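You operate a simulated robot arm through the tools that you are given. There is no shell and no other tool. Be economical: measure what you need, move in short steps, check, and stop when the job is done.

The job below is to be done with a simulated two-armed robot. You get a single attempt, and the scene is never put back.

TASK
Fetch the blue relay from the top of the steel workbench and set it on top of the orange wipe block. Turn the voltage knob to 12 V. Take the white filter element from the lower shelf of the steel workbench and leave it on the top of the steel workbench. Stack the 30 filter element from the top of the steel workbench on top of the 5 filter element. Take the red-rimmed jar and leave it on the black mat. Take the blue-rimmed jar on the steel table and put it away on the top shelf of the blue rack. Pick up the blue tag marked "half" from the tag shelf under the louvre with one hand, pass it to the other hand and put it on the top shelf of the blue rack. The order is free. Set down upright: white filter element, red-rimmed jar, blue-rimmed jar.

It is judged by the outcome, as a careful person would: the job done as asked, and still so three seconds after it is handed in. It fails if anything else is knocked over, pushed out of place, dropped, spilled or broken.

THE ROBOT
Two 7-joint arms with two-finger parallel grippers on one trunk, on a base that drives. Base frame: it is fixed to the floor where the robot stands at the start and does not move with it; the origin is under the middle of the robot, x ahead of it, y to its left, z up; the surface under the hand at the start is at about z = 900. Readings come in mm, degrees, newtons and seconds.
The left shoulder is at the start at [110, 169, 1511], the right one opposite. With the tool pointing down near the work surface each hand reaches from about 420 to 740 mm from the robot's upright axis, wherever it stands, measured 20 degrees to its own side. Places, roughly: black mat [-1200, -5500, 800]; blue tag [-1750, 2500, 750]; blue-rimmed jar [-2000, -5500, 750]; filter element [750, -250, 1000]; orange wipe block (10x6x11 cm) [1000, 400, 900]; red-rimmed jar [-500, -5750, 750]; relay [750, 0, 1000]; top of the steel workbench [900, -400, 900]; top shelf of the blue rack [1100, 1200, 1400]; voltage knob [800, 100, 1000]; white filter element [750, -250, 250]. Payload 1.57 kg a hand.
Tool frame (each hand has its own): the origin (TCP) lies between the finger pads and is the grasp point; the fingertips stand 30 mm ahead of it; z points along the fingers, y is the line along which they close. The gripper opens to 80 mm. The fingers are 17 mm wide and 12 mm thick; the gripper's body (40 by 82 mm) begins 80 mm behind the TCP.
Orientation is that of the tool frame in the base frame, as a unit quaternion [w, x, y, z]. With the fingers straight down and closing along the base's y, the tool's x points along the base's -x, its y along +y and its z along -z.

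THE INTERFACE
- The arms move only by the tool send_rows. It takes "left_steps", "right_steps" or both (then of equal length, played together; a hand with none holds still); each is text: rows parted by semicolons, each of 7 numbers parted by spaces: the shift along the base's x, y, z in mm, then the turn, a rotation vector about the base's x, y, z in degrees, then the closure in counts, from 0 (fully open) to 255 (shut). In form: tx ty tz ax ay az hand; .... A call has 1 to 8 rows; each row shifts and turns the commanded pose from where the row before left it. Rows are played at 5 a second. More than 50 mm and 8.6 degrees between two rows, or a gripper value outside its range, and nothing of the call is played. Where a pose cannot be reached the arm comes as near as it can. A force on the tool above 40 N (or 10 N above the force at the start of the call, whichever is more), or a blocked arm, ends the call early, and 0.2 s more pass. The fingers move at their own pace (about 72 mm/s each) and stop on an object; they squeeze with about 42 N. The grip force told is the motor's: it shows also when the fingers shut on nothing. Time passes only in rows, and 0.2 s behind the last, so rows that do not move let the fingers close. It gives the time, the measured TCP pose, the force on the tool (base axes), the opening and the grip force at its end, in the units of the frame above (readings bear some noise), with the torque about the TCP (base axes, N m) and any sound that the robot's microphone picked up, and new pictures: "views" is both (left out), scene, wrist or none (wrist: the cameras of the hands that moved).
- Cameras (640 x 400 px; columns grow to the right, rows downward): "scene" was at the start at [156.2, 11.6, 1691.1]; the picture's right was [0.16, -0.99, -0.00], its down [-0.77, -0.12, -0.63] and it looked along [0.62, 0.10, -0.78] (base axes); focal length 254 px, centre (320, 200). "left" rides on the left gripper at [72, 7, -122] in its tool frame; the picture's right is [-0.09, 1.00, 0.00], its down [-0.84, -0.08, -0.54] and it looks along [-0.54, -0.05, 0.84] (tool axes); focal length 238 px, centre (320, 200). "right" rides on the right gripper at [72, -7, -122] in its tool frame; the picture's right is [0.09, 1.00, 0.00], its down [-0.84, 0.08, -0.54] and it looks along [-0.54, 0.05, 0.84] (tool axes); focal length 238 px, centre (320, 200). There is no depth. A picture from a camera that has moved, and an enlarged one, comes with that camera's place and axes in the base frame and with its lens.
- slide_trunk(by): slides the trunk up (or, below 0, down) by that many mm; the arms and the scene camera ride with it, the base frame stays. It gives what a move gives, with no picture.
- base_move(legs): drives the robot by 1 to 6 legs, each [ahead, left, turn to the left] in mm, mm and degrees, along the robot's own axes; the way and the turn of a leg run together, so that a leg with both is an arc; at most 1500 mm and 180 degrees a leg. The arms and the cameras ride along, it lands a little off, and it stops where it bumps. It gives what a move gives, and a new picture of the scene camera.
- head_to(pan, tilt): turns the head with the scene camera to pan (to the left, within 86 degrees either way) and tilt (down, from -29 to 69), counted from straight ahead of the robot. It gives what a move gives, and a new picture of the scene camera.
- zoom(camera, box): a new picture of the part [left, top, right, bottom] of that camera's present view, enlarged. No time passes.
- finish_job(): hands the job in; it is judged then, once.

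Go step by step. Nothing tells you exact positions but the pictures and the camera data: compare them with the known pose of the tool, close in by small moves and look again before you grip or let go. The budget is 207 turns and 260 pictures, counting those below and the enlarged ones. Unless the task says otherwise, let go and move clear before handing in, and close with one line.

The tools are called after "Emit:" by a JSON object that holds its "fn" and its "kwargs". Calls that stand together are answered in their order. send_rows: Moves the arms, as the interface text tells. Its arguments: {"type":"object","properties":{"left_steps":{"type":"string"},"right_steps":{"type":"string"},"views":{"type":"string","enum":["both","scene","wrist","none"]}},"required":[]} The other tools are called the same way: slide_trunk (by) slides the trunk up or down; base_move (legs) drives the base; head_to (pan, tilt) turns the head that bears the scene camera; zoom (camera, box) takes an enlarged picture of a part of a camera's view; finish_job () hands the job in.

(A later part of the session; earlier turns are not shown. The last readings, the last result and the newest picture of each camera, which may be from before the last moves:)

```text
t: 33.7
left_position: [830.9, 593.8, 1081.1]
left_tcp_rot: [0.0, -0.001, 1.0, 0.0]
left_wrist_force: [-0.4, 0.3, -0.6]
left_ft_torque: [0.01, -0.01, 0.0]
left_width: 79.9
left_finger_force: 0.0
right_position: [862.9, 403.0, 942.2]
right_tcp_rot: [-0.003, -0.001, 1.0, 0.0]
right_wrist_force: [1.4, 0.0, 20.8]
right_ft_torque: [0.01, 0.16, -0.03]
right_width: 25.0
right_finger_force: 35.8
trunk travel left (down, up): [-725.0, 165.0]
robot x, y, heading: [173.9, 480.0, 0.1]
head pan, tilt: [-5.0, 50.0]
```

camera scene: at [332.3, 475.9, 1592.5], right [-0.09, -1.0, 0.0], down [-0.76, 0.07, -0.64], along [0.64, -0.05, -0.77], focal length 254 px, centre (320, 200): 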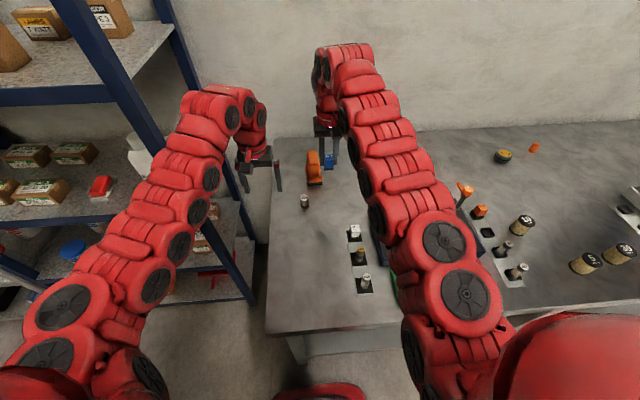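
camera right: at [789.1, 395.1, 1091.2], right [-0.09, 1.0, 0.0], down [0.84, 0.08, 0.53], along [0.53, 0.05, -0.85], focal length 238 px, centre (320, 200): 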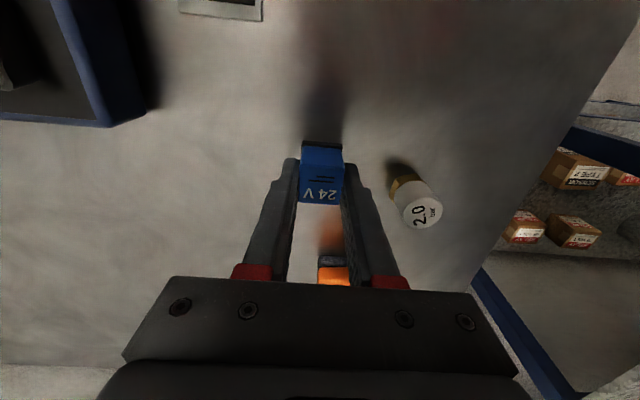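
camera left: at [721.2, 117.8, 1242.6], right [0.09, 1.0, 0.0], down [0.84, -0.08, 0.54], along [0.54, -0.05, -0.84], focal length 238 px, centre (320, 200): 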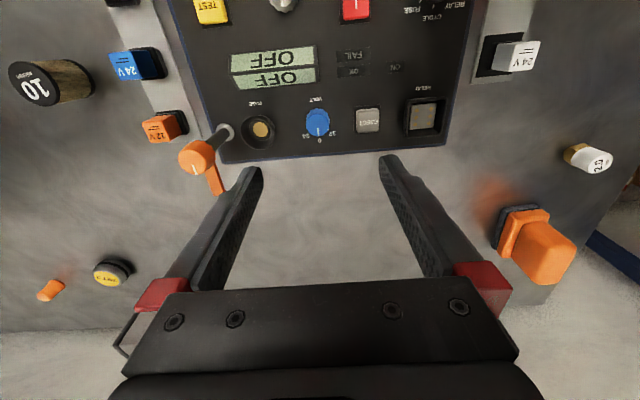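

Contact with bench. Release, rise and tilt the hand.

Emit:
{"fn": "send_rows", "kwargs": {"right_steps": "0 0 1 0 0 0 255;0 0 0 0 0 0 90;0 0 0 0 0 0 90;0 0 0 0 0 0 90;0 0 20 0 0 0 90;0 0 30 0 0 0 90;-10 0 20 0 -7.5 0 90;-10 0 0 0 -7.5 0 90", "views": "none"}}

Emit:
{"fn": "send_rows", "kwargs": {"right_steps": "-10 0 0 0 -7.5 0 90;-10 0 0 0 -7.5 0 90;-10 0 0 0 -7.5 0 90;-10 0 0 0 -7.5 0 90;0 0 0 0 0 0 90", "views": "both"}}

```text
t: 35.5
left_position: [831.6, 598.6, 1077.6]
left_tcp_rot: [0.0, -0.001, 1.0, -0.002]
left_wrist_force: [0.3, 0.4, -0.7]
left_ft_torque: [-0.08, 0.0, 0.0]
left_width: 80.1
left_finger_force: 0.0
right_position: [840.6, 405.3, 1009.8]
right_tcp_rot: [0.123, -0.001, 0.992, -0.001]
right_wrist_force: [-0.4, 1.1, 0.0]
right_ft_torque: [-0.01, -0.05, -0.02]
right_width: 52.2
right_finger_force: 0.1
trunk travel left (down, up): [-725.0, 165.0]
robot x, y, heading: [172.4, 484.6, 0.0]
head pan, tilt: [-5.0, 50.0]
```

```text
t: 36.7
left_position: [833.4, 593.9, 1078.1]
left_tcp_rot: [-0.001, 0.0, 1.0, 0.0]
left_wrist_force: [0.6, 0.2, 0.3]
left_ft_torque: [0.05, 0.01, -0.01]
left_width: 79.8
left_finger_force: 0.2
right_position: [804.3, 401.0, 1010.0]
right_tcp_rot: [0.378, 0.0, 0.926, -0.001]
right_wrist_force: [0.2, -0.7, 0.2]
right_ft_torque: [0.02, 0.02, 0.04]
right_width: 51.8
right_finger_force: 0.0
trunk travel left (down, up): [-725.0, 165.0]
robot x, y, heading: [173.3, 484.7, 0.4]
head pan, tilt: [-5.0, 50.0]
camera scene: at [333.2, 475.4, 1592.4], right [-0.09, -1.0, 0.0], down [-0.76, 0.07, -0.64], along [0.64, -0.06, -0.77], focal length 254 px, centre (320, 200)
camera right: at [666.0, 394.2, 1047.3], right [-0.06, 1.0, -0.07], down [0.22, 0.08, 0.97], along [0.97, 0.05, -0.22], focal length 238 px, centre (320, 200)
```

scene: 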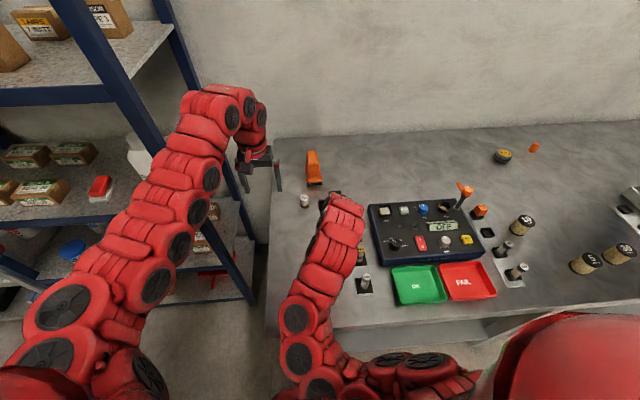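
right: 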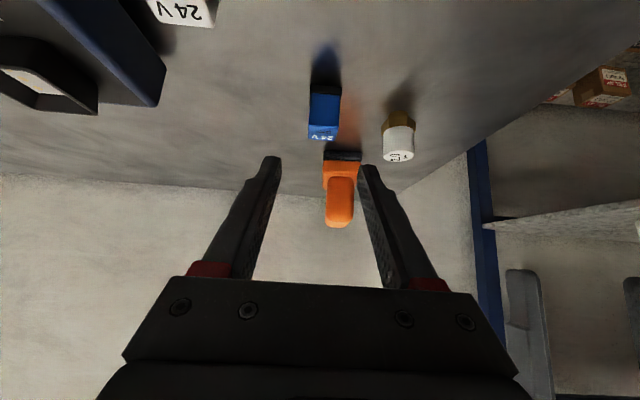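

The relay stands upright at (862,403), top ~944. Approach with the tilted hand and grip.

Emit:
{"fn": "send_rows", "kwargs": {"right_steps": "13 1 -20 0 0 0 90;13 1 -20 0 0 0 90;13 0 -20 0 0 0 90;12 0 -13 0 0 0 90;0 0 0 0 0 0 90", "views": "both"}}

```text
t: 37.9
left_position: [832.8, 595.4, 1078.6]
left_tcp_rot: [0.0, 0.0, 1.0, 0.0]
left_wrist_force: [-0.7, -0.2, -0.3]
left_ft_torque: [0.02, 0.0, 0.01]
left_width: 80.0
left_finger_force: 0.1
right_position: [854.8, 403.2, 937.7]
right_tcp_rot: [0.378, 0.001, 0.926, -0.001]
right_wrist_force: [-0.4, 0.1, 0.6]
right_ft_torque: [-0.01, 0.02, 0.02]
right_width: 51.8
right_finger_force: 0.1
trunk travel left (down, up): [-725.0, 165.0]
robot x, y, heading: [175.4, 482.4, 0.1]
head pan, tilt: [-5.0, 50.0]
camera scene: at [331.8, 476.3, 1592.5], right [-0.09, -1.0, 0.0], down [-0.76, 0.07, -0.64], along [0.64, -0.06, -0.77], focal length 254 px, centre (320, 200)
camera right: at [716.5, 397.1, 974.6], right [-0.06, 1.0, -0.06], down [0.22, 0.08, 0.97], along [0.97, 0.05, -0.22], focal length 238 px, centre (320, 200)
```

scene: 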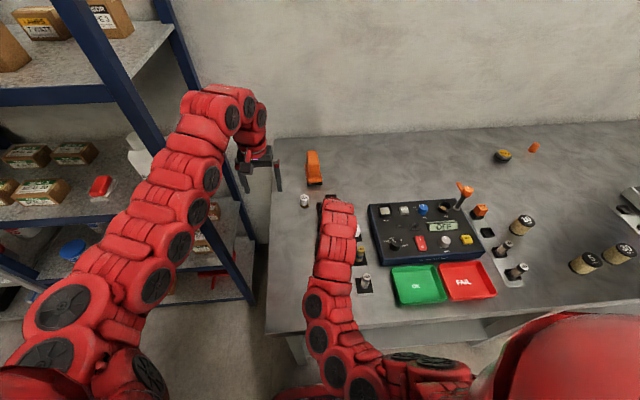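
right: 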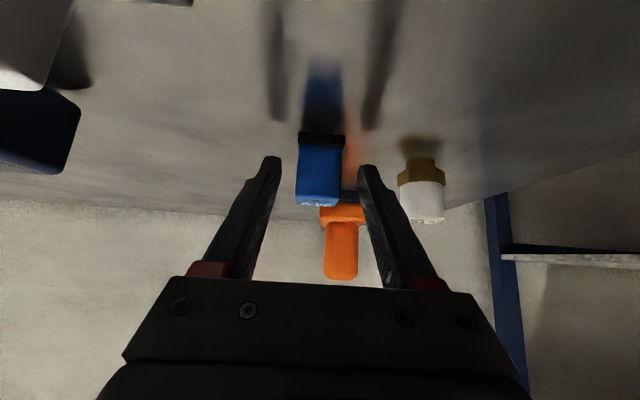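

Emit:
{"fn": "send_rows", "kwargs": {"right_steps": "2 0 -2 0 0 0 150;0 0 0 0 0 0 255;0 0 0 0 0 0 255;0 0 0 0 0 0 255;0 0 20 0 0 0 255;0 0 30 0 0 0 255;0 0 30 0 0 0 255;0 0 0 0 0 0 255", "views": "wrist"}}

```text
t: 39.7
left_position: [833.5, 594.5, 1078.1]
left_tcp_rot: [0.0, -0.001, 1.0, 0.0]
left_wrist_force: [0.3, -0.5, 0.2]
left_ft_torque: [0.04, -0.02, 0.03]
left_width: 80.0
left_finger_force: 0.2
right_position: [856.4, 403.6, 1015.1]
right_tcp_rot: [0.377, 0.001, 0.926, 0.0]
right_wrist_force: [-0.7, 0.2, 0.2]
right_ft_torque: [0.01, 0.0, 0.0]
right_width: 26.5
right_finger_force: 37.7
trunk travel left (down, up): [-725.0, 165.0]
robot x, y, heading: [174.0, 483.6, 0.2]
head pan, tilt: [-5.0, 50.0]
camera right: at [718.7, 396.0, 1051.7], right [-0.06, 1.0, -0.06], down [0.22, 0.08, 0.97], along [0.97, 0.05, -0.22], focal length 238 px, centre (320, 200)
```

right: 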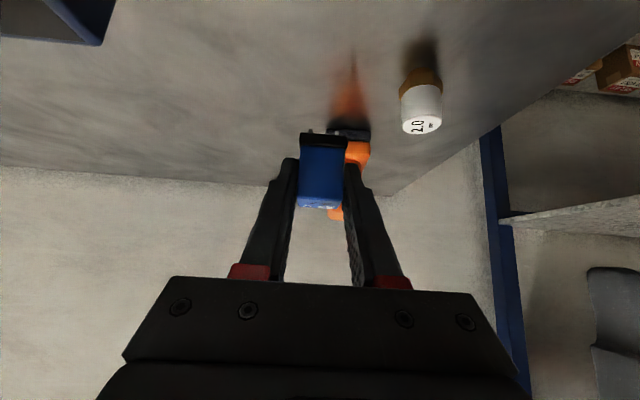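

Emit:
{"fn": "send_rows", "kwargs": {"right_steps": "10 0 40 0 0 0 255;10 0 40 0 0 0 255;25 8 20 0 0 0 255;25 8 0 0 0 0 255;25 8 0 0 0 0 255;25 8 0 0 0 0 255;20 8 0 0 0 0 255;0 0 0 0 0 0 255", "views": "both"}}

```text
t: 41.5
left_position: [832.0, 592.9, 1079.5]
left_tcp_rot: [-0.001, -0.001, 1.0, 0.0]
left_wrist_force: [0.3, 0.6, 0.3]
left_ft_torque: [0.0, 0.01, -0.06]
left_width: 79.8
left_finger_force: 0.0
right_position: [995.6, 443.3, 1116.3]
right_tcp_rot: [0.377, 0.001, 0.926, 0.0]
right_wrist_force: [-0.2, 0.1, -0.1]
right_ft_torque: [-0.02, 0.0, 0.01]
right_width: 27.1
right_finger_force: 37.3
trunk travel left (down, up): [-725.0, 165.0]
robot x, y, heading: [177.2, 482.9, 0.0]
head pan, tilt: [-5.0, 50.0]
camera scene: at [332.1, 475.9, 1592.5], right [-0.09, -1.0, 0.0], down [-0.76, 0.07, -0.64], along [0.64, -0.06, -0.77], focal length 254 px, centre (320, 200)
camera right: at [858.0, 436.8, 1152.7], right [-0.06, 1.0, -0.06], down [0.22, 0.08, 0.97], along [0.97, 0.05, -0.22], focal length 238 px, centre (320, 200)
```

scene: 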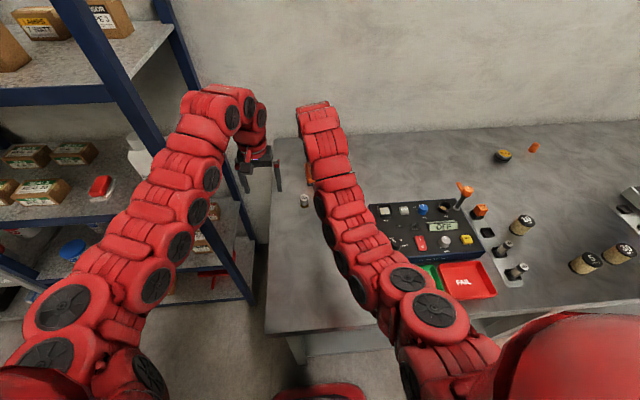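
right: 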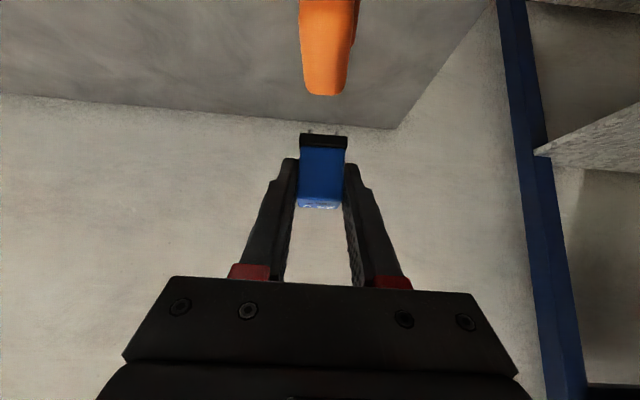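

Emit:
{"fn": "send_rows", "kwargs": {"right_steps": "12 1 -15 0 0 0 255;12 1 -20 0 0 0 255;0 0 -20 0 0 0 255;0 0 0 0 0 0 255", "views": "both"}}

```text
t: 42.5
left_position: [832.7, 593.3, 1078.7]
left_tcp_rot: [-0.001, -0.002, 1.0, 0.0]
left_wrist_force: [0.5, -0.2, 0.0]
left_ft_torque: [0.03, 0.0, -0.02]
left_width: 80.1
left_finger_force: 0.0
right_position: [1021.5, 447.2, 1060.0]
right_tcp_rot: [0.377, 0.0, 0.926, 0.0]
right_wrist_force: [0.0, 0.1, -0.6]
right_ft_torque: [0.01, 0.0, -0.02]
right_width: 26.9
right_finger_force: 37.4
trunk travel left (down, up): [-725.0, 165.0]
robot x, y, heading: [174.3, 484.8, -0.0]
head pan, tilt: [-5.0, 50.0]
camera scene: at [332.4, 476.0, 1592.5], right [-0.09, -1.0, 0.0], down [-0.76, 0.07, -0.64], along [0.64, -0.06, -0.77], focal length 254 px, centre (320, 200)
camera right: at [882.5, 438.9, 1097.5], right [-0.06, 1.0, -0.06], down [0.22, 0.08, 0.97], along [0.97, 0.05, -0.22], focal length 238 px, centre (320, 200)
```

scene: 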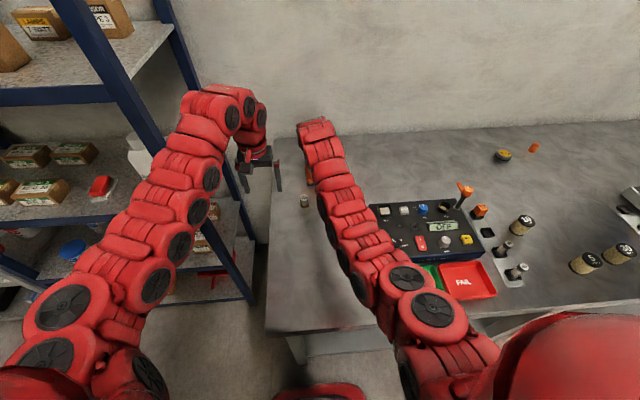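
right: 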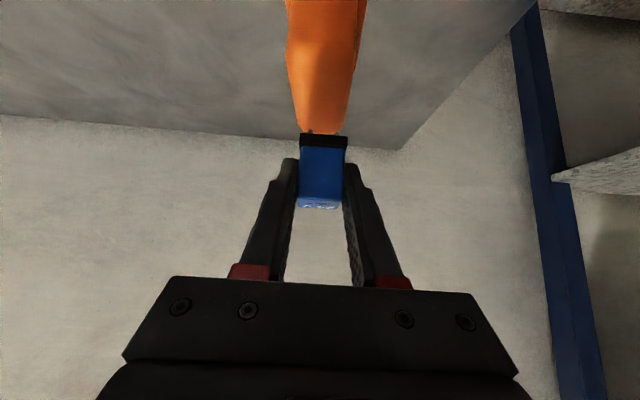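

Emit:
{"fn": "zoom", "kwargs": {"camera": "right", "box": [250, 0, 400, 220]}}

```text
1.82 times, centred on (325, 110) of right
camera zoom: at [882.5, 438.9, 1097.5], right [-0.06, 1.0, -0.06], down [0.22, 0.08, 0.97], along [0.97, 0.05, -0.22], focal length 433 px, centre (311, 364)
```

zoom: 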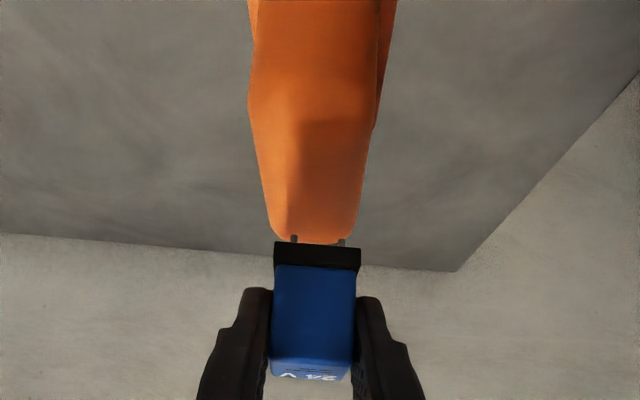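

I need a side look at the handle's shape before letting go; I'll swing the left hand's camera toward the block.

Emit:
{"fn": "send_rows", "kwargs": {"left_steps": "0 0 10 0 0 -8 0;0 0 10 0 0 -8 0;0 0 0 0 0 -8 0;0 0 0 0 0 -8 0;0 0 0 0 0 -8 0;0 0 0 0 0 -8 0;0 0 0 -5.6 -5 0 0;0 0 0 -5.6 -5 0 0", "views": "none"}}

Emit:
{"fn": "send_rows", "kwargs": {"left_steps": "0 0 0 -5.6 -5 0 0;0 0 0 -5.6 -5 0 0;0 0 0 0 0 0 0", "views": "wrist"}}

```text
t: 44.3
left_position: [860.2, 591.3, 1107.6]
left_tcp_rot: [0.089, 0.405, 0.909, -0.04]
left_wrist_force: [-0.5, -0.3, 0.0]
left_ft_torque: [0.02, 0.01, 0.0]
left_width: 79.9
left_finger_force: 0.1
left hand out of reach, approached as far as the arm can: row 8
right_position: [1021.4, 444.8, 1060.1]
right_tcp_rot: [0.377, 0.0, 0.926, 0.0]
right_wrist_force: [0.2, 0.0, -1.7]
right_ft_torque: [-0.03, -0.01, 0.04]
right_width: 26.5
right_finger_force: 37.7
trunk travel left (down, up): [-725.0, 165.0]
robot x, y, heading: [175.4, 481.2, -0.0]
head pan, tilt: [-5.0, 50.0]
```

```text
t: 45.1
left_position: [863.0, 593.2, 1108.8]
left_tcp_rot: [0.207, 0.397, 0.889, -0.094]
left_wrist_force: [0.2, 1.2, 0.6]
left_ft_torque: [0.02, 0.02, 0.03]
left_width: 80.0
left_finger_force: 0.1
left hand out of reach, approached as far as the arm can: row 2
right_position: [1021.8, 445.5, 1060.0]
right_tcp_rot: [0.376, 0.0, 0.926, -0.001]
right_wrist_force: [0.8, 0.2, -0.1]
right_ft_torque: [0.01, -0.03, -0.01]
right_width: 27.0
right_finger_force: 37.6
trunk travel left (down, up): [-725.0, 165.0]
robot x, y, heading: [178.9, 484.0, 0.2]
head pan, tilt: [-5.0, 50.0]
camera left: at [788.1, 685.8, 1186.4], right [0.79, 0.61, 0.04], down [0.29, -0.43, 0.86], along [0.53, -0.67, -0.52], focal length 238 px, centre (320, 200)
```

left: 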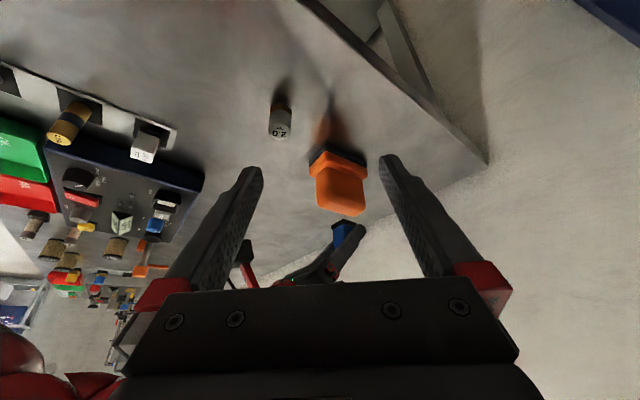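

Emit:
{"fn": "zoom", "kwargs": {"camera": "left", "box": [260, 120, 420, 290]}}

```text
2.35 times, centred on (340, 205) of left
camera zoom: at [788.1, 685.8, 1186.4], right [0.79, 0.61, 0.04], down [0.29, -0.43, 0.86], along [0.53, -0.67, -0.52], focal length 561 px, centre (273, 188)
```

zoom: 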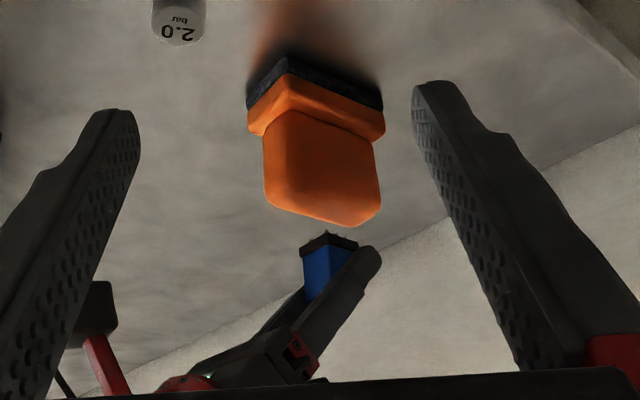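

The side view shows a long flat handle (x≈985–1060, y≈427–466); relay is centred over it. I'll lower until contact.

Emit:
{"fn": "send_rows", "kwargs": {"right_steps": "-4 0 -6 0 0 0 255;0 0 -4 0 0 0 255;0 0 -3 0 0 0 255;0 0 -3 0 0 0 255;0 0 -3 0 0 0 255;0 0 0 0 0 0 255", "views": "none"}}

Emit:
{"fn": "zoom", "kwargs": {"camera": "left", "box": [260, 120, 420, 290]}}

```text
t: 46.5
left_position: [862.1, 591.6, 1107.5]
left_tcp_rot: [0.207, 0.395, 0.89, -0.094]
left_wrist_force: [0.3, 0.2, -0.2]
left_ft_torque: [-0.01, -0.04, -0.01]
left_width: 80.2
left_finger_force: 0.1
right_position: [1016.5, 446.7, 1040.7]
right_tcp_rot: [0.377, 0.0, 0.926, -0.001]
right_wrist_force: [-0.8, -0.1, -0.2]
right_ft_torque: [0.01, -0.01, -0.04]
right_width: 26.9
right_finger_force: 37.8
trunk travel left (down, up): [-725.0, 165.0]
robot x, y, heading: [175.3, 485.8, -0.0]
head pan, tilt: [-5.0, 50.0]
```

```text
2.35 times, centred on (340, 205) of left
camera zoom: at [788.4, 684.9, 1186.4], right [0.8, 0.61, 0.04], down [0.29, -0.43, 0.86], along [0.53, -0.67, -0.52], focal length 561 px, centre (273, 188)
```

zoom: 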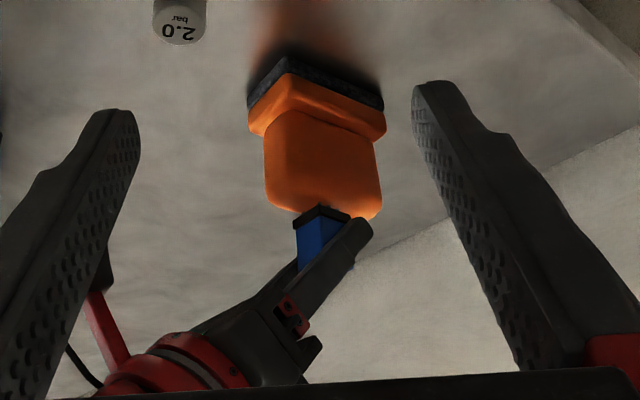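

Emit:
{"fn": "send_rows", "kwargs": {"right_steps": "0 0 -2 0 0 0 255;0 0 -2 0 0 0 255;0 0 -2 0 0 0 255;0 0 -2 0 0 0 255;0 0 0 0 0 0 255", "views": "none"}}

Emit:
{"fn": "zoom", "kwargs": {"camera": "left", "box": [260, 120, 420, 290]}}

```text
t: 47.7
left_position: [860.6, 592.1, 1108.8]
left_tcp_rot: [0.207, 0.396, 0.89, -0.093]
left_wrist_force: [1.3, -0.4, 0.6]
left_ft_torque: [0.03, -0.01, 0.0]
left_width: 80.1
left_finger_force: 0.0
right_position: [1015.1, 445.5, 1038.2]
right_tcp_rot: [0.382, 0.001, 0.924, 0.0]
right_wrist_force: [5.7, -2.7, 22.0]
right_ft_torque: [-0.05, -0.09, 0.0]
right_width: 26.7
right_finger_force: 37.9
trunk travel left (down, up): [-725.0, 165.0]
robot x, y, heading: [174.5, 482.5, 0.3]
head pan, tilt: [-5.0, 50.0]
```

```text
2.35 times, centred on (340, 205) of left
camera zoom: at [786.4, 684.6, 1187.9], right [0.8, 0.61, 0.04], down [0.29, -0.43, 0.86], along [0.54, -0.67, -0.51], focal length 561 px, centre (273, 188)
```

zoom: 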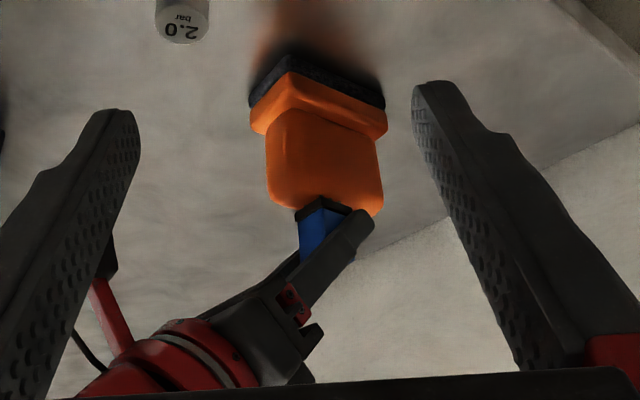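

Contact at z≈1038. The relay sits a few mm to the right of centre; lift slightly, shift +4 in y, lower and release.

Emit:
{"fn": "send_rows", "kwargs": {"right_steps": "0 0 6 0 0 0 255;0 4 0 0 0 0 255;0 0 0 0 0 0 255;0 0 -4 0 0 0 255;0 0 -2 0 0 0 255;0 0 0 0 0 0 255", "views": "none"}}

```text
t: 49.1
left_position: [860.7, 592.1, 1109.2]
left_tcp_rot: [0.208, 0.396, 0.89, -0.093]
left_wrist_force: [0.3, 0.0, 0.7]
left_ft_torque: [-0.02, -0.04, 0.0]
left_width: 80.1
left_finger_force: 0.0
right_position: [1015.5, 451.4, 1037.9]
right_tcp_rot: [0.38, 0.001, 0.925, 0.0]
right_wrist_force: [3.9, 1.4, 21.4]
right_ft_torque: [0.07, -0.08, 0.0]
right_width: 26.8
right_finger_force: 37.9
trunk travel left (down, up): [-725.0, 165.0]
robot x, y, heading: [172.1, 483.0, 0.1]
head pan, tilt: [-5.0, 50.0]
```

Emit:
{"fn": "send_rows", "kwargs": {"right_steps": "0 0 1 0 0 0 255;0 0 0 0 0 0 100;0 0 0 0 0 0 100;0 0 0 0 0 0 100;-10 0 10 0 0 0 100;-20 0 20 0 0 0 100;-30 0 30 0 0 0 100;0 0 0 0 0 0 100", "views": "none"}}

Emit:
{"fn": "zoom", "kwargs": {"camera": "left", "box": [260, 120, 420, 290]}}

```text
t: 50.9
left_position: [862.5, 591.9, 1108.8]
left_tcp_rot: [0.206, 0.395, 0.89, -0.094]
left_wrist_force: [0.1, -0.2, 0.1]
left_ft_torque: [0.0, 0.0, 0.0]
left_width: 79.9
left_finger_force: 0.1
right_position: [956.6, 448.3, 1093.9]
right_tcp_rot: [0.377, 0.0, 0.926, -0.001]
right_wrist_force: [-0.6, 0.2, -0.7]
right_ft_torque: [-0.03, -0.03, 0.0]
right_width: 48.7
right_finger_force: 0.1
trunk travel left (down, up): [-725.0, 165.0]
robot x, y, heading: [176.6, 479.8, -0.2]
head pan, tilt: [-5.0, 50.0]
```

```text
2.35 times, centred on (340, 205) of left
camera zoom: at [788.8, 684.7, 1186.2], right [0.8, 0.61, 0.04], down [0.29, -0.43, 0.86], along [0.53, -0.67, -0.52], focal length 561 px, centre (273, 188)
```

zoom: 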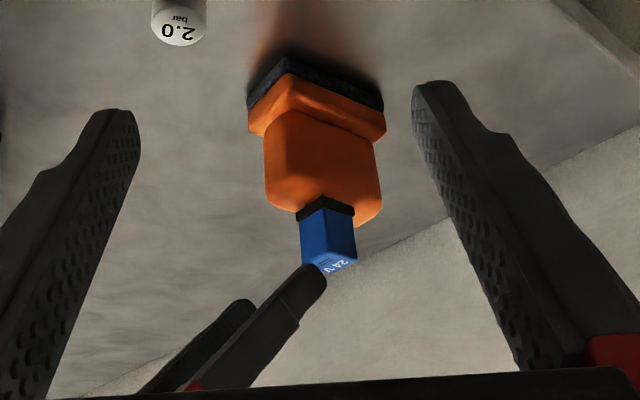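

The relay stands upright on the block. Now retract: raise trunk and straighten both hands.

Emit:
{"fn": "slide_trunk", "kwargs": {"by": 130}}

Emit:
{"fn": "send_rows", "kwargs": {"left_steps": "0 0 0 5.6 5 0 0;0 0 0 5.6 5 0 0;0 0 0 5.6 5 0 0;0 0 0 3.5 3 0 0;0 0 0 0 0 8 0;0 0 0 0 0 8 0;0 0 0 0 0 8 0;0 0 0 0 0 8 0", "right_steps": "-15 0 0 0 7.5 0 0;-15 0 0 0 7.5 0 0;-15 0 0 0 7.5 0 0;-15 0 0 0 7.5 0 0;-15 0 0 0 7.5 0 0;-15 0 0 0 7 0 0;-20 0 0 0 0 0 0;-20 0 0 0 0 0 0", "views": "none"}}

Emit:
{"fn": "send_rows", "kwargs": {"left_steps": "0 0 0 0 0 8 0;0 0 0 0 0 7 0;0 0 0 0 0 0 0", "right_steps": "-10 -10 0 0 0 0 0;-10 -10 0 0 0 0 0;0 0 0 0 0 0 0", "views": "scene"}}

```text
t: 52.5
left_position: [861.7, 591.6, 1237.7]
left_tcp_rot: [0.207, 0.395, 0.89, -0.094]
left_wrist_force: [0.2, -0.4, 1.0]
left_ft_torque: [0.0, -0.01, 0.0]
left_width: 80.0
left_finger_force: 0.0
right_position: [958.3, 449.2, 1222.0]
right_tcp_rot: [0.377, 0.0, 0.926, 0.0]
right_wrist_force: [-0.8, 0.9, -0.5]
right_ft_torque: [-0.01, -0.03, -0.03]
right_width: 48.5
right_finger_force: 0.0
trunk travel left (down, up): [-855.0, 35.0]
robot x, y, heading: [171.1, 481.4, 0.2]
head pan, tilt: [-5.0, 50.0]
```

```text
t: 54.3
left_position: [861.1, 592.8, 1238.0]
left_tcp_rot: [-0.008, 0.137, 0.991, 0.002]
left_wrist_force: [-0.4, 0.1, -0.2]
left_ft_torque: [-0.02, -0.01, 0.01]
left_width: 80.0
left_finger_force: 0.1
right_position: [826.5, 447.8, 1224.3]
right_tcp_rot: [-0.001, 0.0, 1.0, -0.001]
right_wrist_force: [-0.6, 0.1, 0.0]
right_ft_torque: [0.01, -0.05, 0.0]
right_width: 80.2
right_finger_force: 0.0
trunk travel left (down, up): [-855.0, 35.0]
robot x, y, heading: [173.2, 484.0, 0.1]
head pan, tilt: [-5.0, 50.0]
```

```text
t: 55.1
left_position: [863.6, 593.0, 1237.8]
left_tcp_rot: [-0.008, 0.006, 1.0, 0.001]
left_wrist_force: [-0.7, 0.2, 0.6]
left_ft_torque: [-0.05, 0.03, 0.02]
left_width: 79.9
left_finger_force: 0.1
right_position: [807.5, 428.5, 1221.7]
right_tcp_rot: [-0.002, 0.0, 1.0, -0.001]
right_wrist_force: [-0.5, 0.4, -0.4]
right_ft_torque: [0.0, 0.0, 0.02]
right_width: 79.9
right_finger_force: 0.0
trunk travel left (down, up): [-855.0, 35.0]
robot x, y, heading: [176.8, 482.5, 0.3]
head pan, tilt: [-5.0, 50.0]
camera scene: at [333.3, 477.0, 1722.4], right [-0.09, -1.0, 0.0], down [-0.76, 0.07, -0.64], along [0.64, -0.06, -0.77], focal length 254 px, centre (320, 200)
```

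scene: 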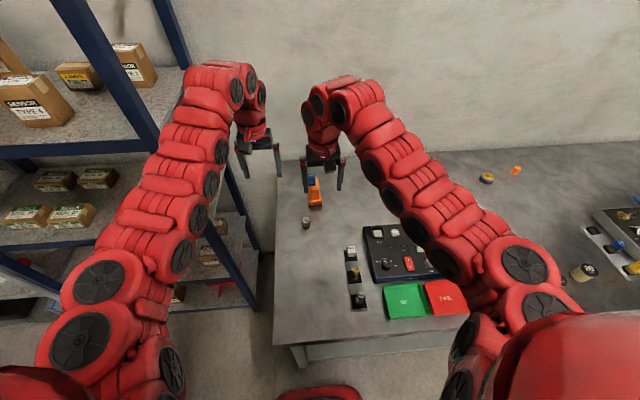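

Emit:
{"fn": "base_move", "kwargs": {"legs": [[-40, 0, 0], [0, -540, 0]]}}

Emit:
{"fn": "send_rows", "kwargs": {"left_steps": "-10 20 -40 0 0 0 0;-10 20 -40 0 0 0 0;-10 17 -40 0 0 0 0;0 0 -40 0 0 0 0;0 0 -20 0 0 0 0;0 0 0 0 0 0 0", "right_steps": "0 -40 0 0 0 0 0;0 -40 0 0 0 0 0;0 -40 0 0 0 0 0;0 -30 0 0 0 0 0;0 -30 0 0 0 0 0;0 0 0 0 0 0 0", "views": "none"}}

Emit:
{"fn": "zoom", "kwargs": {"camera": "left", "box": [220, 40, 420, 180]}}

```text
t: 58.8
left_position: [822.2, 39.6, 1236.7]
left_tcp_rot: [-0.008, 0.011, 1.0, 0.0]
left_wrist_force: [0.0, 0.7, -0.3]
left_ft_torque: [0.0, -0.01, -0.02]
left_width: 80.0
left_finger_force: 0.1
right_position: [766.3, -124.3, 1221.8]
right_tcp_rot: [-0.001, 0.003, 1.0, -0.002]
right_wrist_force: [-0.3, 0.6, 0.3]
right_ft_torque: [0.01, -0.02, -0.01]
right_width: 80.3
right_finger_force: 0.1
trunk travel left (down, up): [-855.0, 35.0]
robot x, y, heading: [136.7, -68.9, -0.1]
head pan, tilt: [-5.0, 50.0]
camera scene: at [291.8, -73.7, 1722.5], right [-0.09, -1.0, 0.0], down [-0.76, 0.07, -0.64], along [0.64, -0.06, -0.77], focal length 254 px, centre (320, 200)
```

scene: 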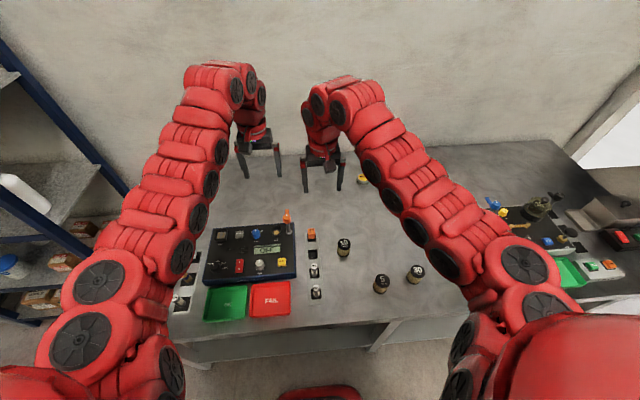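

```text
t: 60.1
left_position: [793.6, 96.2, 1060.0]
left_tcp_rot: [-0.009, 0.011, 1.0, 0.0]
left_wrist_force: [0.0, -0.9, 0.7]
left_ft_torque: [-0.01, 0.02, 0.02]
left_width: 79.9
left_finger_force: 0.0
right_position: [796.1, -277.1, 1229.0]
right_tcp_rot: [-0.002, 0.003, 1.0, -0.001]
right_wrist_force: [-0.3, 0.1, -0.5]
right_ft_torque: [-0.01, 0.0, -0.01]
right_width: 79.9
right_finger_force: 0.1
right hand out of reach, approached as far as the arm can: row 2, 3
trunk travel left (down, up): [-855.0, 35.0]
robot x, y, heading: [134.4, -66.6, -0.0]
head pan, tilt: [-5.0, 50.0]
```

```text
2.86 times, centred on (320, 110) of left
camera zoom: at [723.1, 105.0, 1182.7], right [0.11, 0.99, 0.0], down [0.84, -0.1, 0.53], along [0.52, -0.06, -0.85], focal length 681 px, centre (320, 457)
```

zoom: 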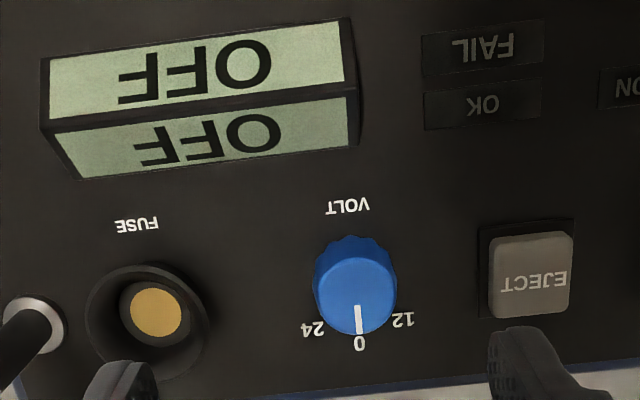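

Knob center is ~(797,109); 12 lies ≈45° counter-clockwise (from above). Move over it and descend.

Emit:
{"fn": "send_rows", "kwargs": {"left_steps": "3 13 -20 0 0 0 100;0 0 -25 0 0 0 100;0 0 -20 0 0 0 100;0 0 0 0 0 0 100", "views": "wrist"}}

```text
t: 61.1
left_position: [794.7, 109.0, 995.0]
left_tcp_rot: [-0.008, 0.01, 1.0, 0.001]
left_wrist_force: [-0.5, -0.1, -0.8]
left_ft_torque: [0.02, -0.01, 0.0]
left_width: 48.4
left_finger_force: 0.1
right_position: [795.5, -278.0, 1227.7]
right_tcp_rot: [-0.001, 0.002, 1.0, -0.001]
right_wrist_force: [0.5, 0.0, -0.1]
right_ft_torque: [-0.02, -0.01, -0.01]
right_width: 79.9
right_finger_force: 0.1
trunk travel left (down, up): [-855.0, 35.0]
robot x, y, heading: [138.8, -63.8, -0.3]
head pan, tilt: [-5.0, 50.0]
camera left: at [726.1, 116.8, 1118.2], right [0.11, 0.99, 0.0], down [0.84, -0.1, 0.53], along [0.53, -0.06, -0.85], focal length 238 px, centre (320, 200)
```

left: 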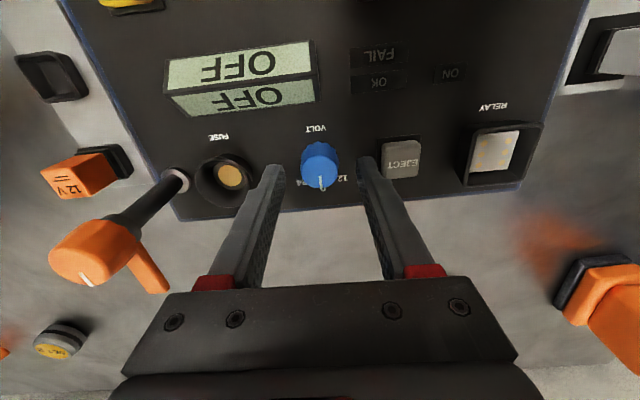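

Emit:
{"fn": "send_rows", "kwargs": {"left_steps": "2 0 -6 0 0 0 100;0 0 -6 0 0 0 100;0 0 0 0 0 0 100", "views": "none"}}

Emit:
{"fn": "zoom", "kwargs": {"camera": "left", "box": [240, 100, 400, 220]}}

```text
t: 62.0
left_position: [797.2, 107.3, 982.1]
left_tcp_rot: [-0.008, 0.01, 1.0, 0.001]
left_wrist_force: [-0.1, 0.7, 0.4]
left_ft_torque: [-0.02, -0.03, 0.01]
left_width: 48.5
left_finger_force: 0.1
right_position: [796.1, -278.4, 1227.4]
right_tcp_rot: [-0.001, 0.003, 1.0, -0.002]
right_wrist_force: [-0.8, 0.5, 0.3]
right_ft_torque: [-0.03, -0.04, 0.02]
right_width: 80.0
right_finger_force: 0.0
trunk travel left (down, up): [-855.0, 35.0]
robot x, y, heading: [137.1, -69.5, -0.3]
head pan, tilt: [-5.0, 50.0]
```

```text
3.33 times, centred on (320, 160) of left
camera zoom: at [727.5, 116.3, 1105.7], right [0.11, 0.99, 0.0], down [0.84, -0.1, 0.53], along [0.52, -0.06, -0.85], focal length 794 px, centre (320, 333)
```

zoom: 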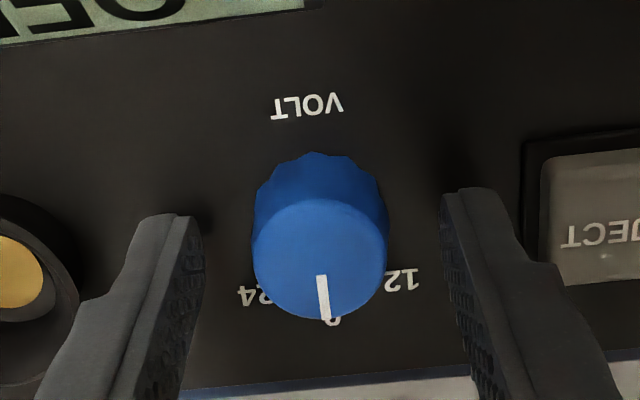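

Emit:
{"fn": "send_rows", "kwargs": {"left_steps": "5 1 0 0 0 0 100;0 0 -4 0 0 0 100;0 0 -4 0 0 0 100;0 0 0 0 0 0 100", "views": "none"}}

Emit:
{"fn": "zoom", "kwargs": {"camera": "left", "box": [240, 100, 400, 220]}}

```text
t: 63.0
left_position: [801.3, 109.7, 975.4]
left_tcp_rot: [-0.006, 0.01, 1.0, 0.001]
left_wrist_force: [2.5, 0.5, 13.6]
left_ft_torque: [-0.34, -0.21, 0.15]
left_width: 48.3
left_finger_force: 0.0
right_position: [794.5, -280.1, 1228.5]
right_tcp_rot: [-0.001, 0.004, 1.0, -0.001]
right_wrist_force: [0.2, -0.9, 0.1]
right_ft_torque: [0.02, -0.04, -0.01]
right_width: 80.1
right_finger_force: 0.1
trunk travel left (down, up): [-855.0, 35.0]
robot x, y, heading: [137.4, -65.6, -0.3]
head pan, tilt: [-5.0, 50.0]
```

```text
3.33 times, centred on (320, 160) of left
camera zoom: at [731.9, 118.2, 1098.9], right [0.11, 0.99, 0.0], down [0.84, -0.1, 0.53], along [0.53, -0.06, -0.85], focal length 794 px, centre (320, 333)
```

zoom: 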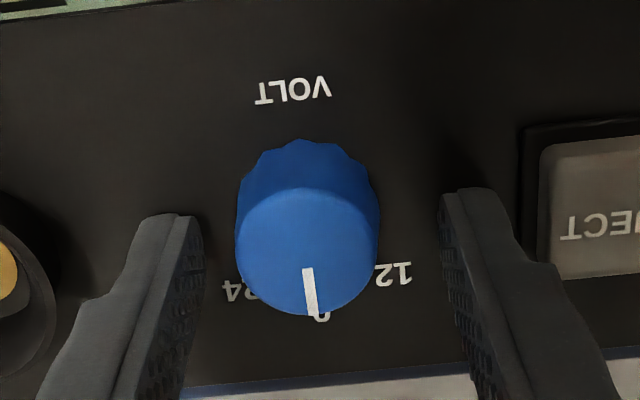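

Fingers just touch the panel; rise 3 mm, shift to center, and close on the knob.

Emit:
{"fn": "send_rows", "kwargs": {"left_steps": "0 -3 3 0 0 0 100;0 0 0 0 0 0 150;0 0 0 0 0 0 220;0 0 0 0 0 0 220;0 0 0 0 0 0 220", "views": "none"}}

Emit:
{"fn": "zoom", "kwargs": {"camera": "left", "box": [240, 100, 400, 220]}}

```text
t: 64.2
left_position: [800.4, 108.1, 975.1]
left_tcp_rot: [-0.009, 0.01, 1.0, 0.0]
left_wrist_force: [-4.3, 4.4, -5.8]
left_ft_torque: [0.26, 0.42, -0.01]
left_width: 27.5
left_finger_force: 37.7
right_position: [796.7, -277.4, 1227.9]
right_tcp_rot: [-0.001, 0.003, 1.0, -0.002]
right_wrist_force: [-0.3, 0.3, -0.5]
right_ft_torque: [0.04, -0.02, 0.0]
right_width: 80.1
right_finger_force: 0.1
trunk travel left (down, up): [-855.0, 35.0]
robot x, y, heading: [134.6, -67.7, -0.2]
head pan, tilt: [-5.0, 50.0]
```

```text
3.33 times, centred on (320, 160) of left
camera zoom: at [732.0, 116.2, 1099.7], right [0.11, 0.99, 0.0], down [0.84, -0.09, 0.53], along [0.52, -0.06, -0.85], focal length 794 px, centre (320, 333)
```

zoom: 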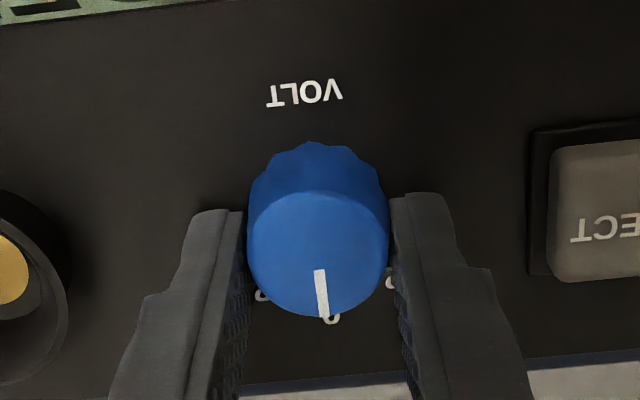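

Emit:
{"fn": "send_rows", "kwargs": {"left_steps": "0 0 0 0 0 7.5 220;0 0 0 0 0 7.5 220;0 0 0 0 0 7.5 220;0 0 0 0 0 7.5 220;0 0 0 0 0 7.5 220;0 0 0 0 0 7.5 220;0 0 0 0 0 0 220", "views": "wrist"}}

```text
t: 65.8
left_position: [799.5, 112.0, 974.9]
left_tcp_rot: [-0.008, -0.375, 0.927, -0.002]
left_wrist_force: [-15.0, 24.0, 2.7]
left_ft_torque: [0.5, 0.9, -0.43]
left_width: 27.6
left_finger_force: 37.3
right_position: [792.8, -274.9, 1230.7]
right_tcp_rot: [0.0, 0.003, 1.0, -0.002]
right_wrist_force: [0.7, 0.5, 0.0]
right_ft_torque: [0.01, 0.0, -0.01]
right_width: 80.2
right_finger_force: 0.0
trunk travel left (down, up): [-855.0, 35.0]
robot x, y, heading: [135.0, -69.9, -0.1]
head pan, tilt: [-5.0, 50.0]
camera left: at [745.4, 68.1, 1099.6], right [-0.63, 0.78, 0.0], down [0.66, 0.53, 0.53], along [0.41, 0.33, -0.85], focal length 238 px, centre (320, 200)
```

left: 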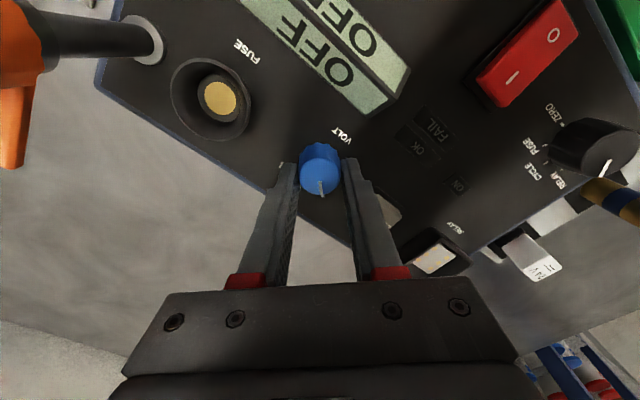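

Emit:
{"fn": "send_rows", "kwargs": {"left_steps": "0 0 0 0 0 0 110;0 0 0 0 0 0 110;0 0 0 0 0 0 110;0 0 30 0 0 0 100;0 0 40 0 0 0 100;0 0 40 0 0 0 100;0 0 0 0 0 0 100", "views": "none"}}

Emit:
{"fn": "zoom", "kwargs": {"camera": "left", "box": [240, 60, 400, 180]}}

```text
t: 67.3
left_position: [801.3, 106.4, 1083.5]
left_tcp_rot: [-0.008, -0.374, 0.928, -0.002]
left_wrist_force: [0.1, -0.1, 0.2]
left_ft_torque: [0.04, -0.02, 0.02]
left_width: 48.7
left_finger_force: 0.2
right_position: [795.3, -279.5, 1228.1]
right_tcp_rot: [-0.001, 0.002, 1.0, 0.0]
right_wrist_force: [-0.1, -0.1, -0.9]
right_ft_torque: [0.03, 0.01, 0.0]
right_width: 80.0
right_finger_force: 0.0
trunk travel left (down, up): [-855.0, 35.0]
robot x, y, heading: [133.9, -63.4, -0.2]
head pan, tilt: [-5.0, 50.0]
```

```text
3.33 times, centred on (320, 120) of left
camera zoom: at [747.5, 63.1, 1208.3], right [-0.62, 0.78, 0.0], down [0.66, 0.53, 0.53], along [0.41, 0.33, -0.85], focal length 794 px, centre (320, 467)
```

zoom: 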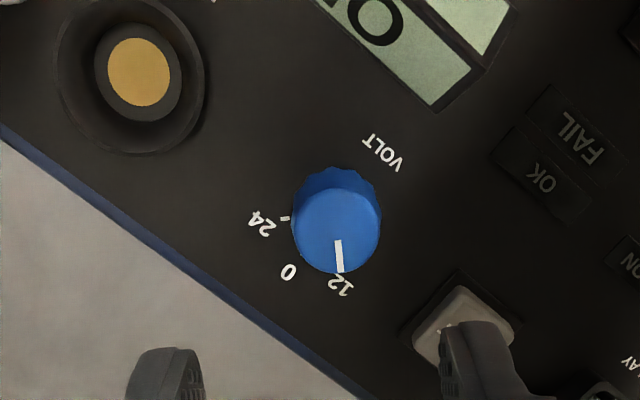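

The knob points at 12. Next the filters: reset the left hand and bring the right hand above the 30 filter (≈(610,-415)).

Emit:
{"fn": "send_rows", "kwargs": {"left_steps": "0 0 30 0 0 -7.5 0;0 0 20 0 0 -7.5 0;0 0 20 0 0 -7.5 0;0 0 0 0 0 -7.5 0;0 0 0 0 0 -7.5 0;0 0 0 0 0 -7.5 0;0 0 0 0 0 0 0;0 0 0 0 0 0 0", "right_steps": "0 0 -40 0 0 0 0;0 -20 -40 0 0 0 0;-20 -30 -40 0 0 0 0;-40 -25 -20 0 0 0 0;-40 -25 0 0 0 0 0;-40 -25 0 0 0 0 0;-40 -10 0 0 0 0 0;0 0 0 0 0 0 0", "views": "wrist"}}

```text
refused: row 3 steps farther than a row can; nothing moved
```

Emit:
{"fn": "send_rows", "kwargs": {"left_steps": "0 0 30 0 0 -7.5 0;0 0 20 0 0 -7.5 0;0 0 20 0 0 -7.5 0;0 0 0 0 0 -7.5 0;0 0 0 0 0 -7.5 0;0 0 0 0 0 -7.5 0;0 0 0 0 0 0 0;0 0 0 0 0 0 0", "right_steps": "0 0 -40 0 0 0 0;0 -20 -40 0 0 0 0;-20 -25 -35 0 0 0 0;-40 -25 -10 0 0 0 0;-40 -25 -10 0 0 0 0;-40 -25 0 0 0 0 0;-40 -15 0 0 0 0 0;0 0 0 0 0 0 0", "views": "wrist"}}

```text
t: 69.2
left_position: [804.5, 106.9, 1154.6]
left_tcp_rot: [-0.008, 0.011, 1.0, 0.0]
left_wrist_force: [0.1, 0.6, -0.4]
left_ft_torque: [-0.01, 0.01, 0.04]
left_width: 79.9
left_finger_force: 0.1
right_position: [653.1, -423.9, 1043.7]
right_tcp_rot: [-0.001, 0.003, 1.0, -0.001]
right_wrist_force: [-0.1, -0.2, 0.4]
right_ft_torque: [0.03, 0.0, -0.02]
right_width: 80.0
right_finger_force: 0.1
right hand out of reach, approached as far as the arm can: row 4, 5, 6, 7
trunk travel left (down, up): [-855.0, 35.0]
robot x, y, heading: [133.0, -68.6, -0.3]
head pan, tilt: [-5.0, 50.0]
camera right: at [579.5, -429.9, 1165.8], right [-0.09, 1.0, 0.0], down [0.84, 0.08, 0.54], along [0.54, 0.04, -0.84], focal length 238 px, centre (320, 200)
camera left: at [733.9, 115.0, 1278.8], right [0.11, 0.99, 0.0], down [0.84, -0.1, 0.53], along [0.52, -0.06, -0.85], focal length 238 px, centre (320, 200)
```

right: 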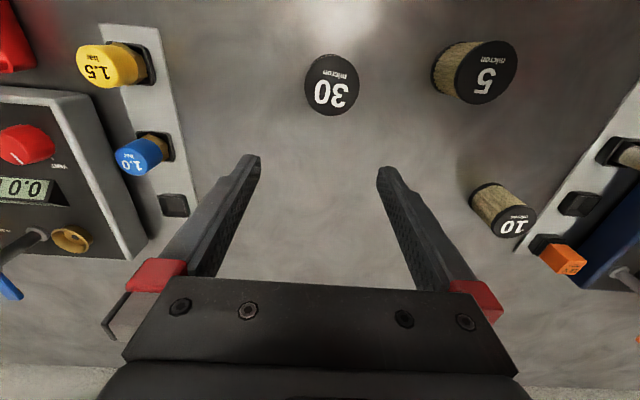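
left: 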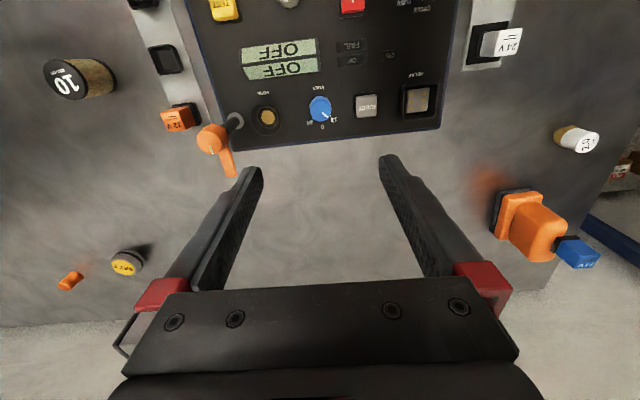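

Emit:
{"fn": "base_move", "kwargs": {"legs": [[-80, 0, 0]]}}

Emit:
{"fn": "send_rows", "kwargs": {"right_steps": "15 2 0 0 0 0 0;16 2 0 0 0 0 0;0 0 0 0 0 0 0", "views": "wrist"}}

```text
t: 70.2
left_position: [727.3, 107.7, 1154.1]
left_tcp_rot: [-0.009, 0.011, 1.0, 0.001]
left_wrist_force: [-0.1, 0.5, 0.1]
left_ft_torque: [-0.02, 0.04, 0.0]
left_width: 79.8
left_finger_force: 0.2
right_position: [577.6, -422.8, 1042.7]
right_tcp_rot: [-0.001, 0.003, 1.0, -0.003]
right_wrist_force: [-0.2, -0.3, -0.4]
right_ft_torque: [0.01, -0.04, 0.01]
right_width: 80.0
right_finger_force: 0.0
trunk travel left (down, up): [-855.0, 35.0]
robot x, y, heading: [55.5, -68.5, -0.1]
head pan, tilt: [-5.0, 50.0]
camera scene: at [216.9, -74.5, 1722.1], right [-0.09, -1.0, 0.0], down [-0.76, 0.07, -0.64], along [0.64, -0.06, -0.77], focal length 254 px, centre (320, 200)
```

scene: 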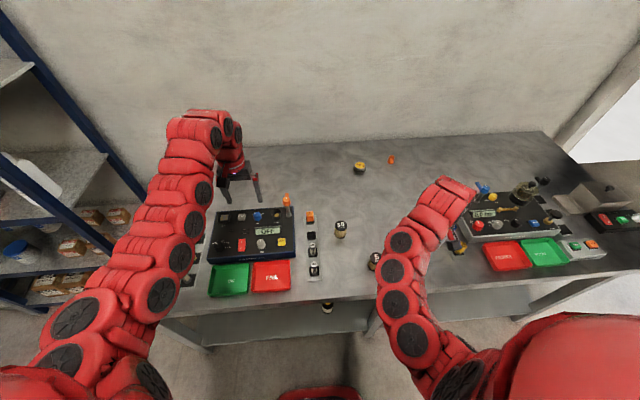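

```text
t: 71.0
left_position: [724.6, 108.5, 1155.1]
left_tcp_rot: [-0.007, 0.01, 1.0, 0.001]
left_wrist_force: [-0.3, 0.4, -0.3]
left_ft_torque: [-0.01, -0.03, 0.05]
left_width: 80.0
left_finger_force: 0.0
right_position: [604.7, -418.6, 1047.1]
right_tcp_rot: [0.001, 0.003, 1.0, -0.003]
right_wrist_force: [-0.9, 0.2, -0.5]
right_ft_torque: [-0.01, -0.01, 0.04]
right_width: 79.8
right_finger_force: 0.1
trunk travel left (down, up): [-855.0, 35.0]
robot x, y, heading: [52.9, -63.2, -0.3]
head pan, tilt: [-5.0, 50.0]
camera right: at [531.4, -424.6, 1166.9], right [-0.09, 1.0, 0.0], down [0.84, 0.08, 0.54], along [0.54, 0.04, -0.84], focal length 238 px, centre (320, 200)
```

right: 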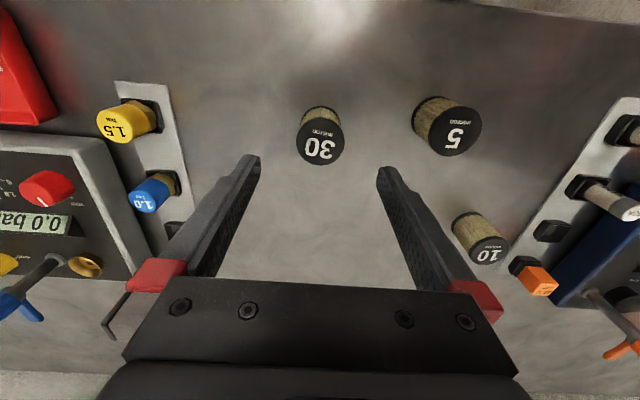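

The 30 filter is at (605,-421), top z≈942; the 5 at (586,-295). Descend around the 30.

Emit:
{"fn": "send_rows", "kwargs": {"right_steps": "0 -2 -30 0 0 0 0;0 0 -30 0 0 0 0;0 0 -20 0 0 0 0;0 0 0 0 0 0 0", "views": "wrist"}}

```text
t: 72.0
left_position: [723.6, 107.6, 1155.2]
left_tcp_rot: [-0.007, 0.011, 1.0, 0.0]
left_wrist_force: [0.9, -0.4, -0.2]
left_ft_torque: [-0.01, 0.0, 0.0]
left_width: 79.9
left_finger_force: 0.2
right_position: [607.2, -421.5, 966.4]
right_tcp_rot: [0.001, 0.002, 1.0, -0.002]
right_wrist_force: [-0.4, 0.0, 0.0]
right_ft_torque: [-0.01, -0.01, 0.03]
right_width: 80.0
right_finger_force: 0.0
trunk travel left (down, up): [-855.0, 35.0]
robot x, y, heading: [60.1, -66.0, -0.2]
head pan, tilt: [-5.0, 50.0]
camera right: at [532.6, -427.6, 1087.6], right [-0.09, 1.0, -0.01], down [0.84, 0.08, 0.54], along [0.54, 0.04, -0.84], focal length 238 px, centre (320, 200)
```

right: 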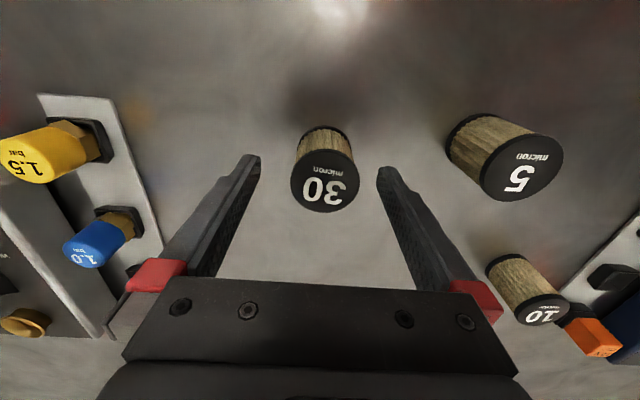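

Emit:
{"fn": "send_rows", "kwargs": {"right_steps": "0 1 -20 0 0 0 0;0 0 0 0 0 0 0", "views": "wrist"}}

```text
t: 72.6
left_position: [724.0, 107.0, 1154.9]
left_tcp_rot: [-0.007, 0.011, 1.0, 0.001]
left_wrist_force: [-0.4, -0.2, 0.0]
left_ft_torque: [-0.03, 0.0, 0.03]
left_width: 79.9
left_finger_force: 0.1
right_position: [605.8, -420.3, 945.9]
right_tcp_rot: [0.0, 0.003, 1.0, -0.002]
right_wrist_force: [0.1, -0.9, -0.3]
right_ft_torque: [0.01, 0.01, -0.01]
right_width: 79.9
right_finger_force: 0.1
trunk travel left (down, up): [-855.0, 35.0]
robot x, y, heading: [55.3, -69.9, -0.2]
head pan, tilt: [-5.0, 50.0]
camera right: at [533.0, -426.9, 1067.2], right [-0.09, 1.0, 0.0], down [0.84, 0.08, 0.54], along [0.54, 0.04, -0.84], focal length 238 px, centre (320, 200)
```

right: 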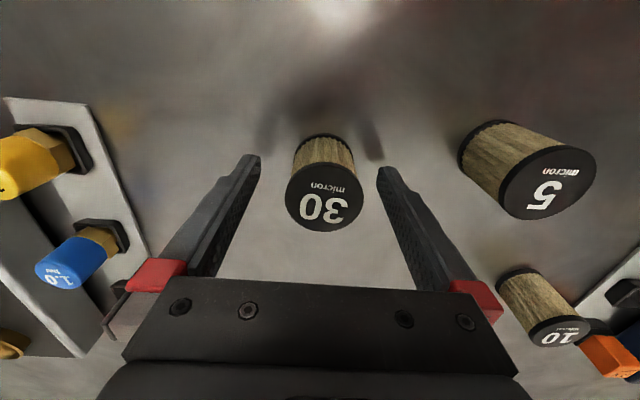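

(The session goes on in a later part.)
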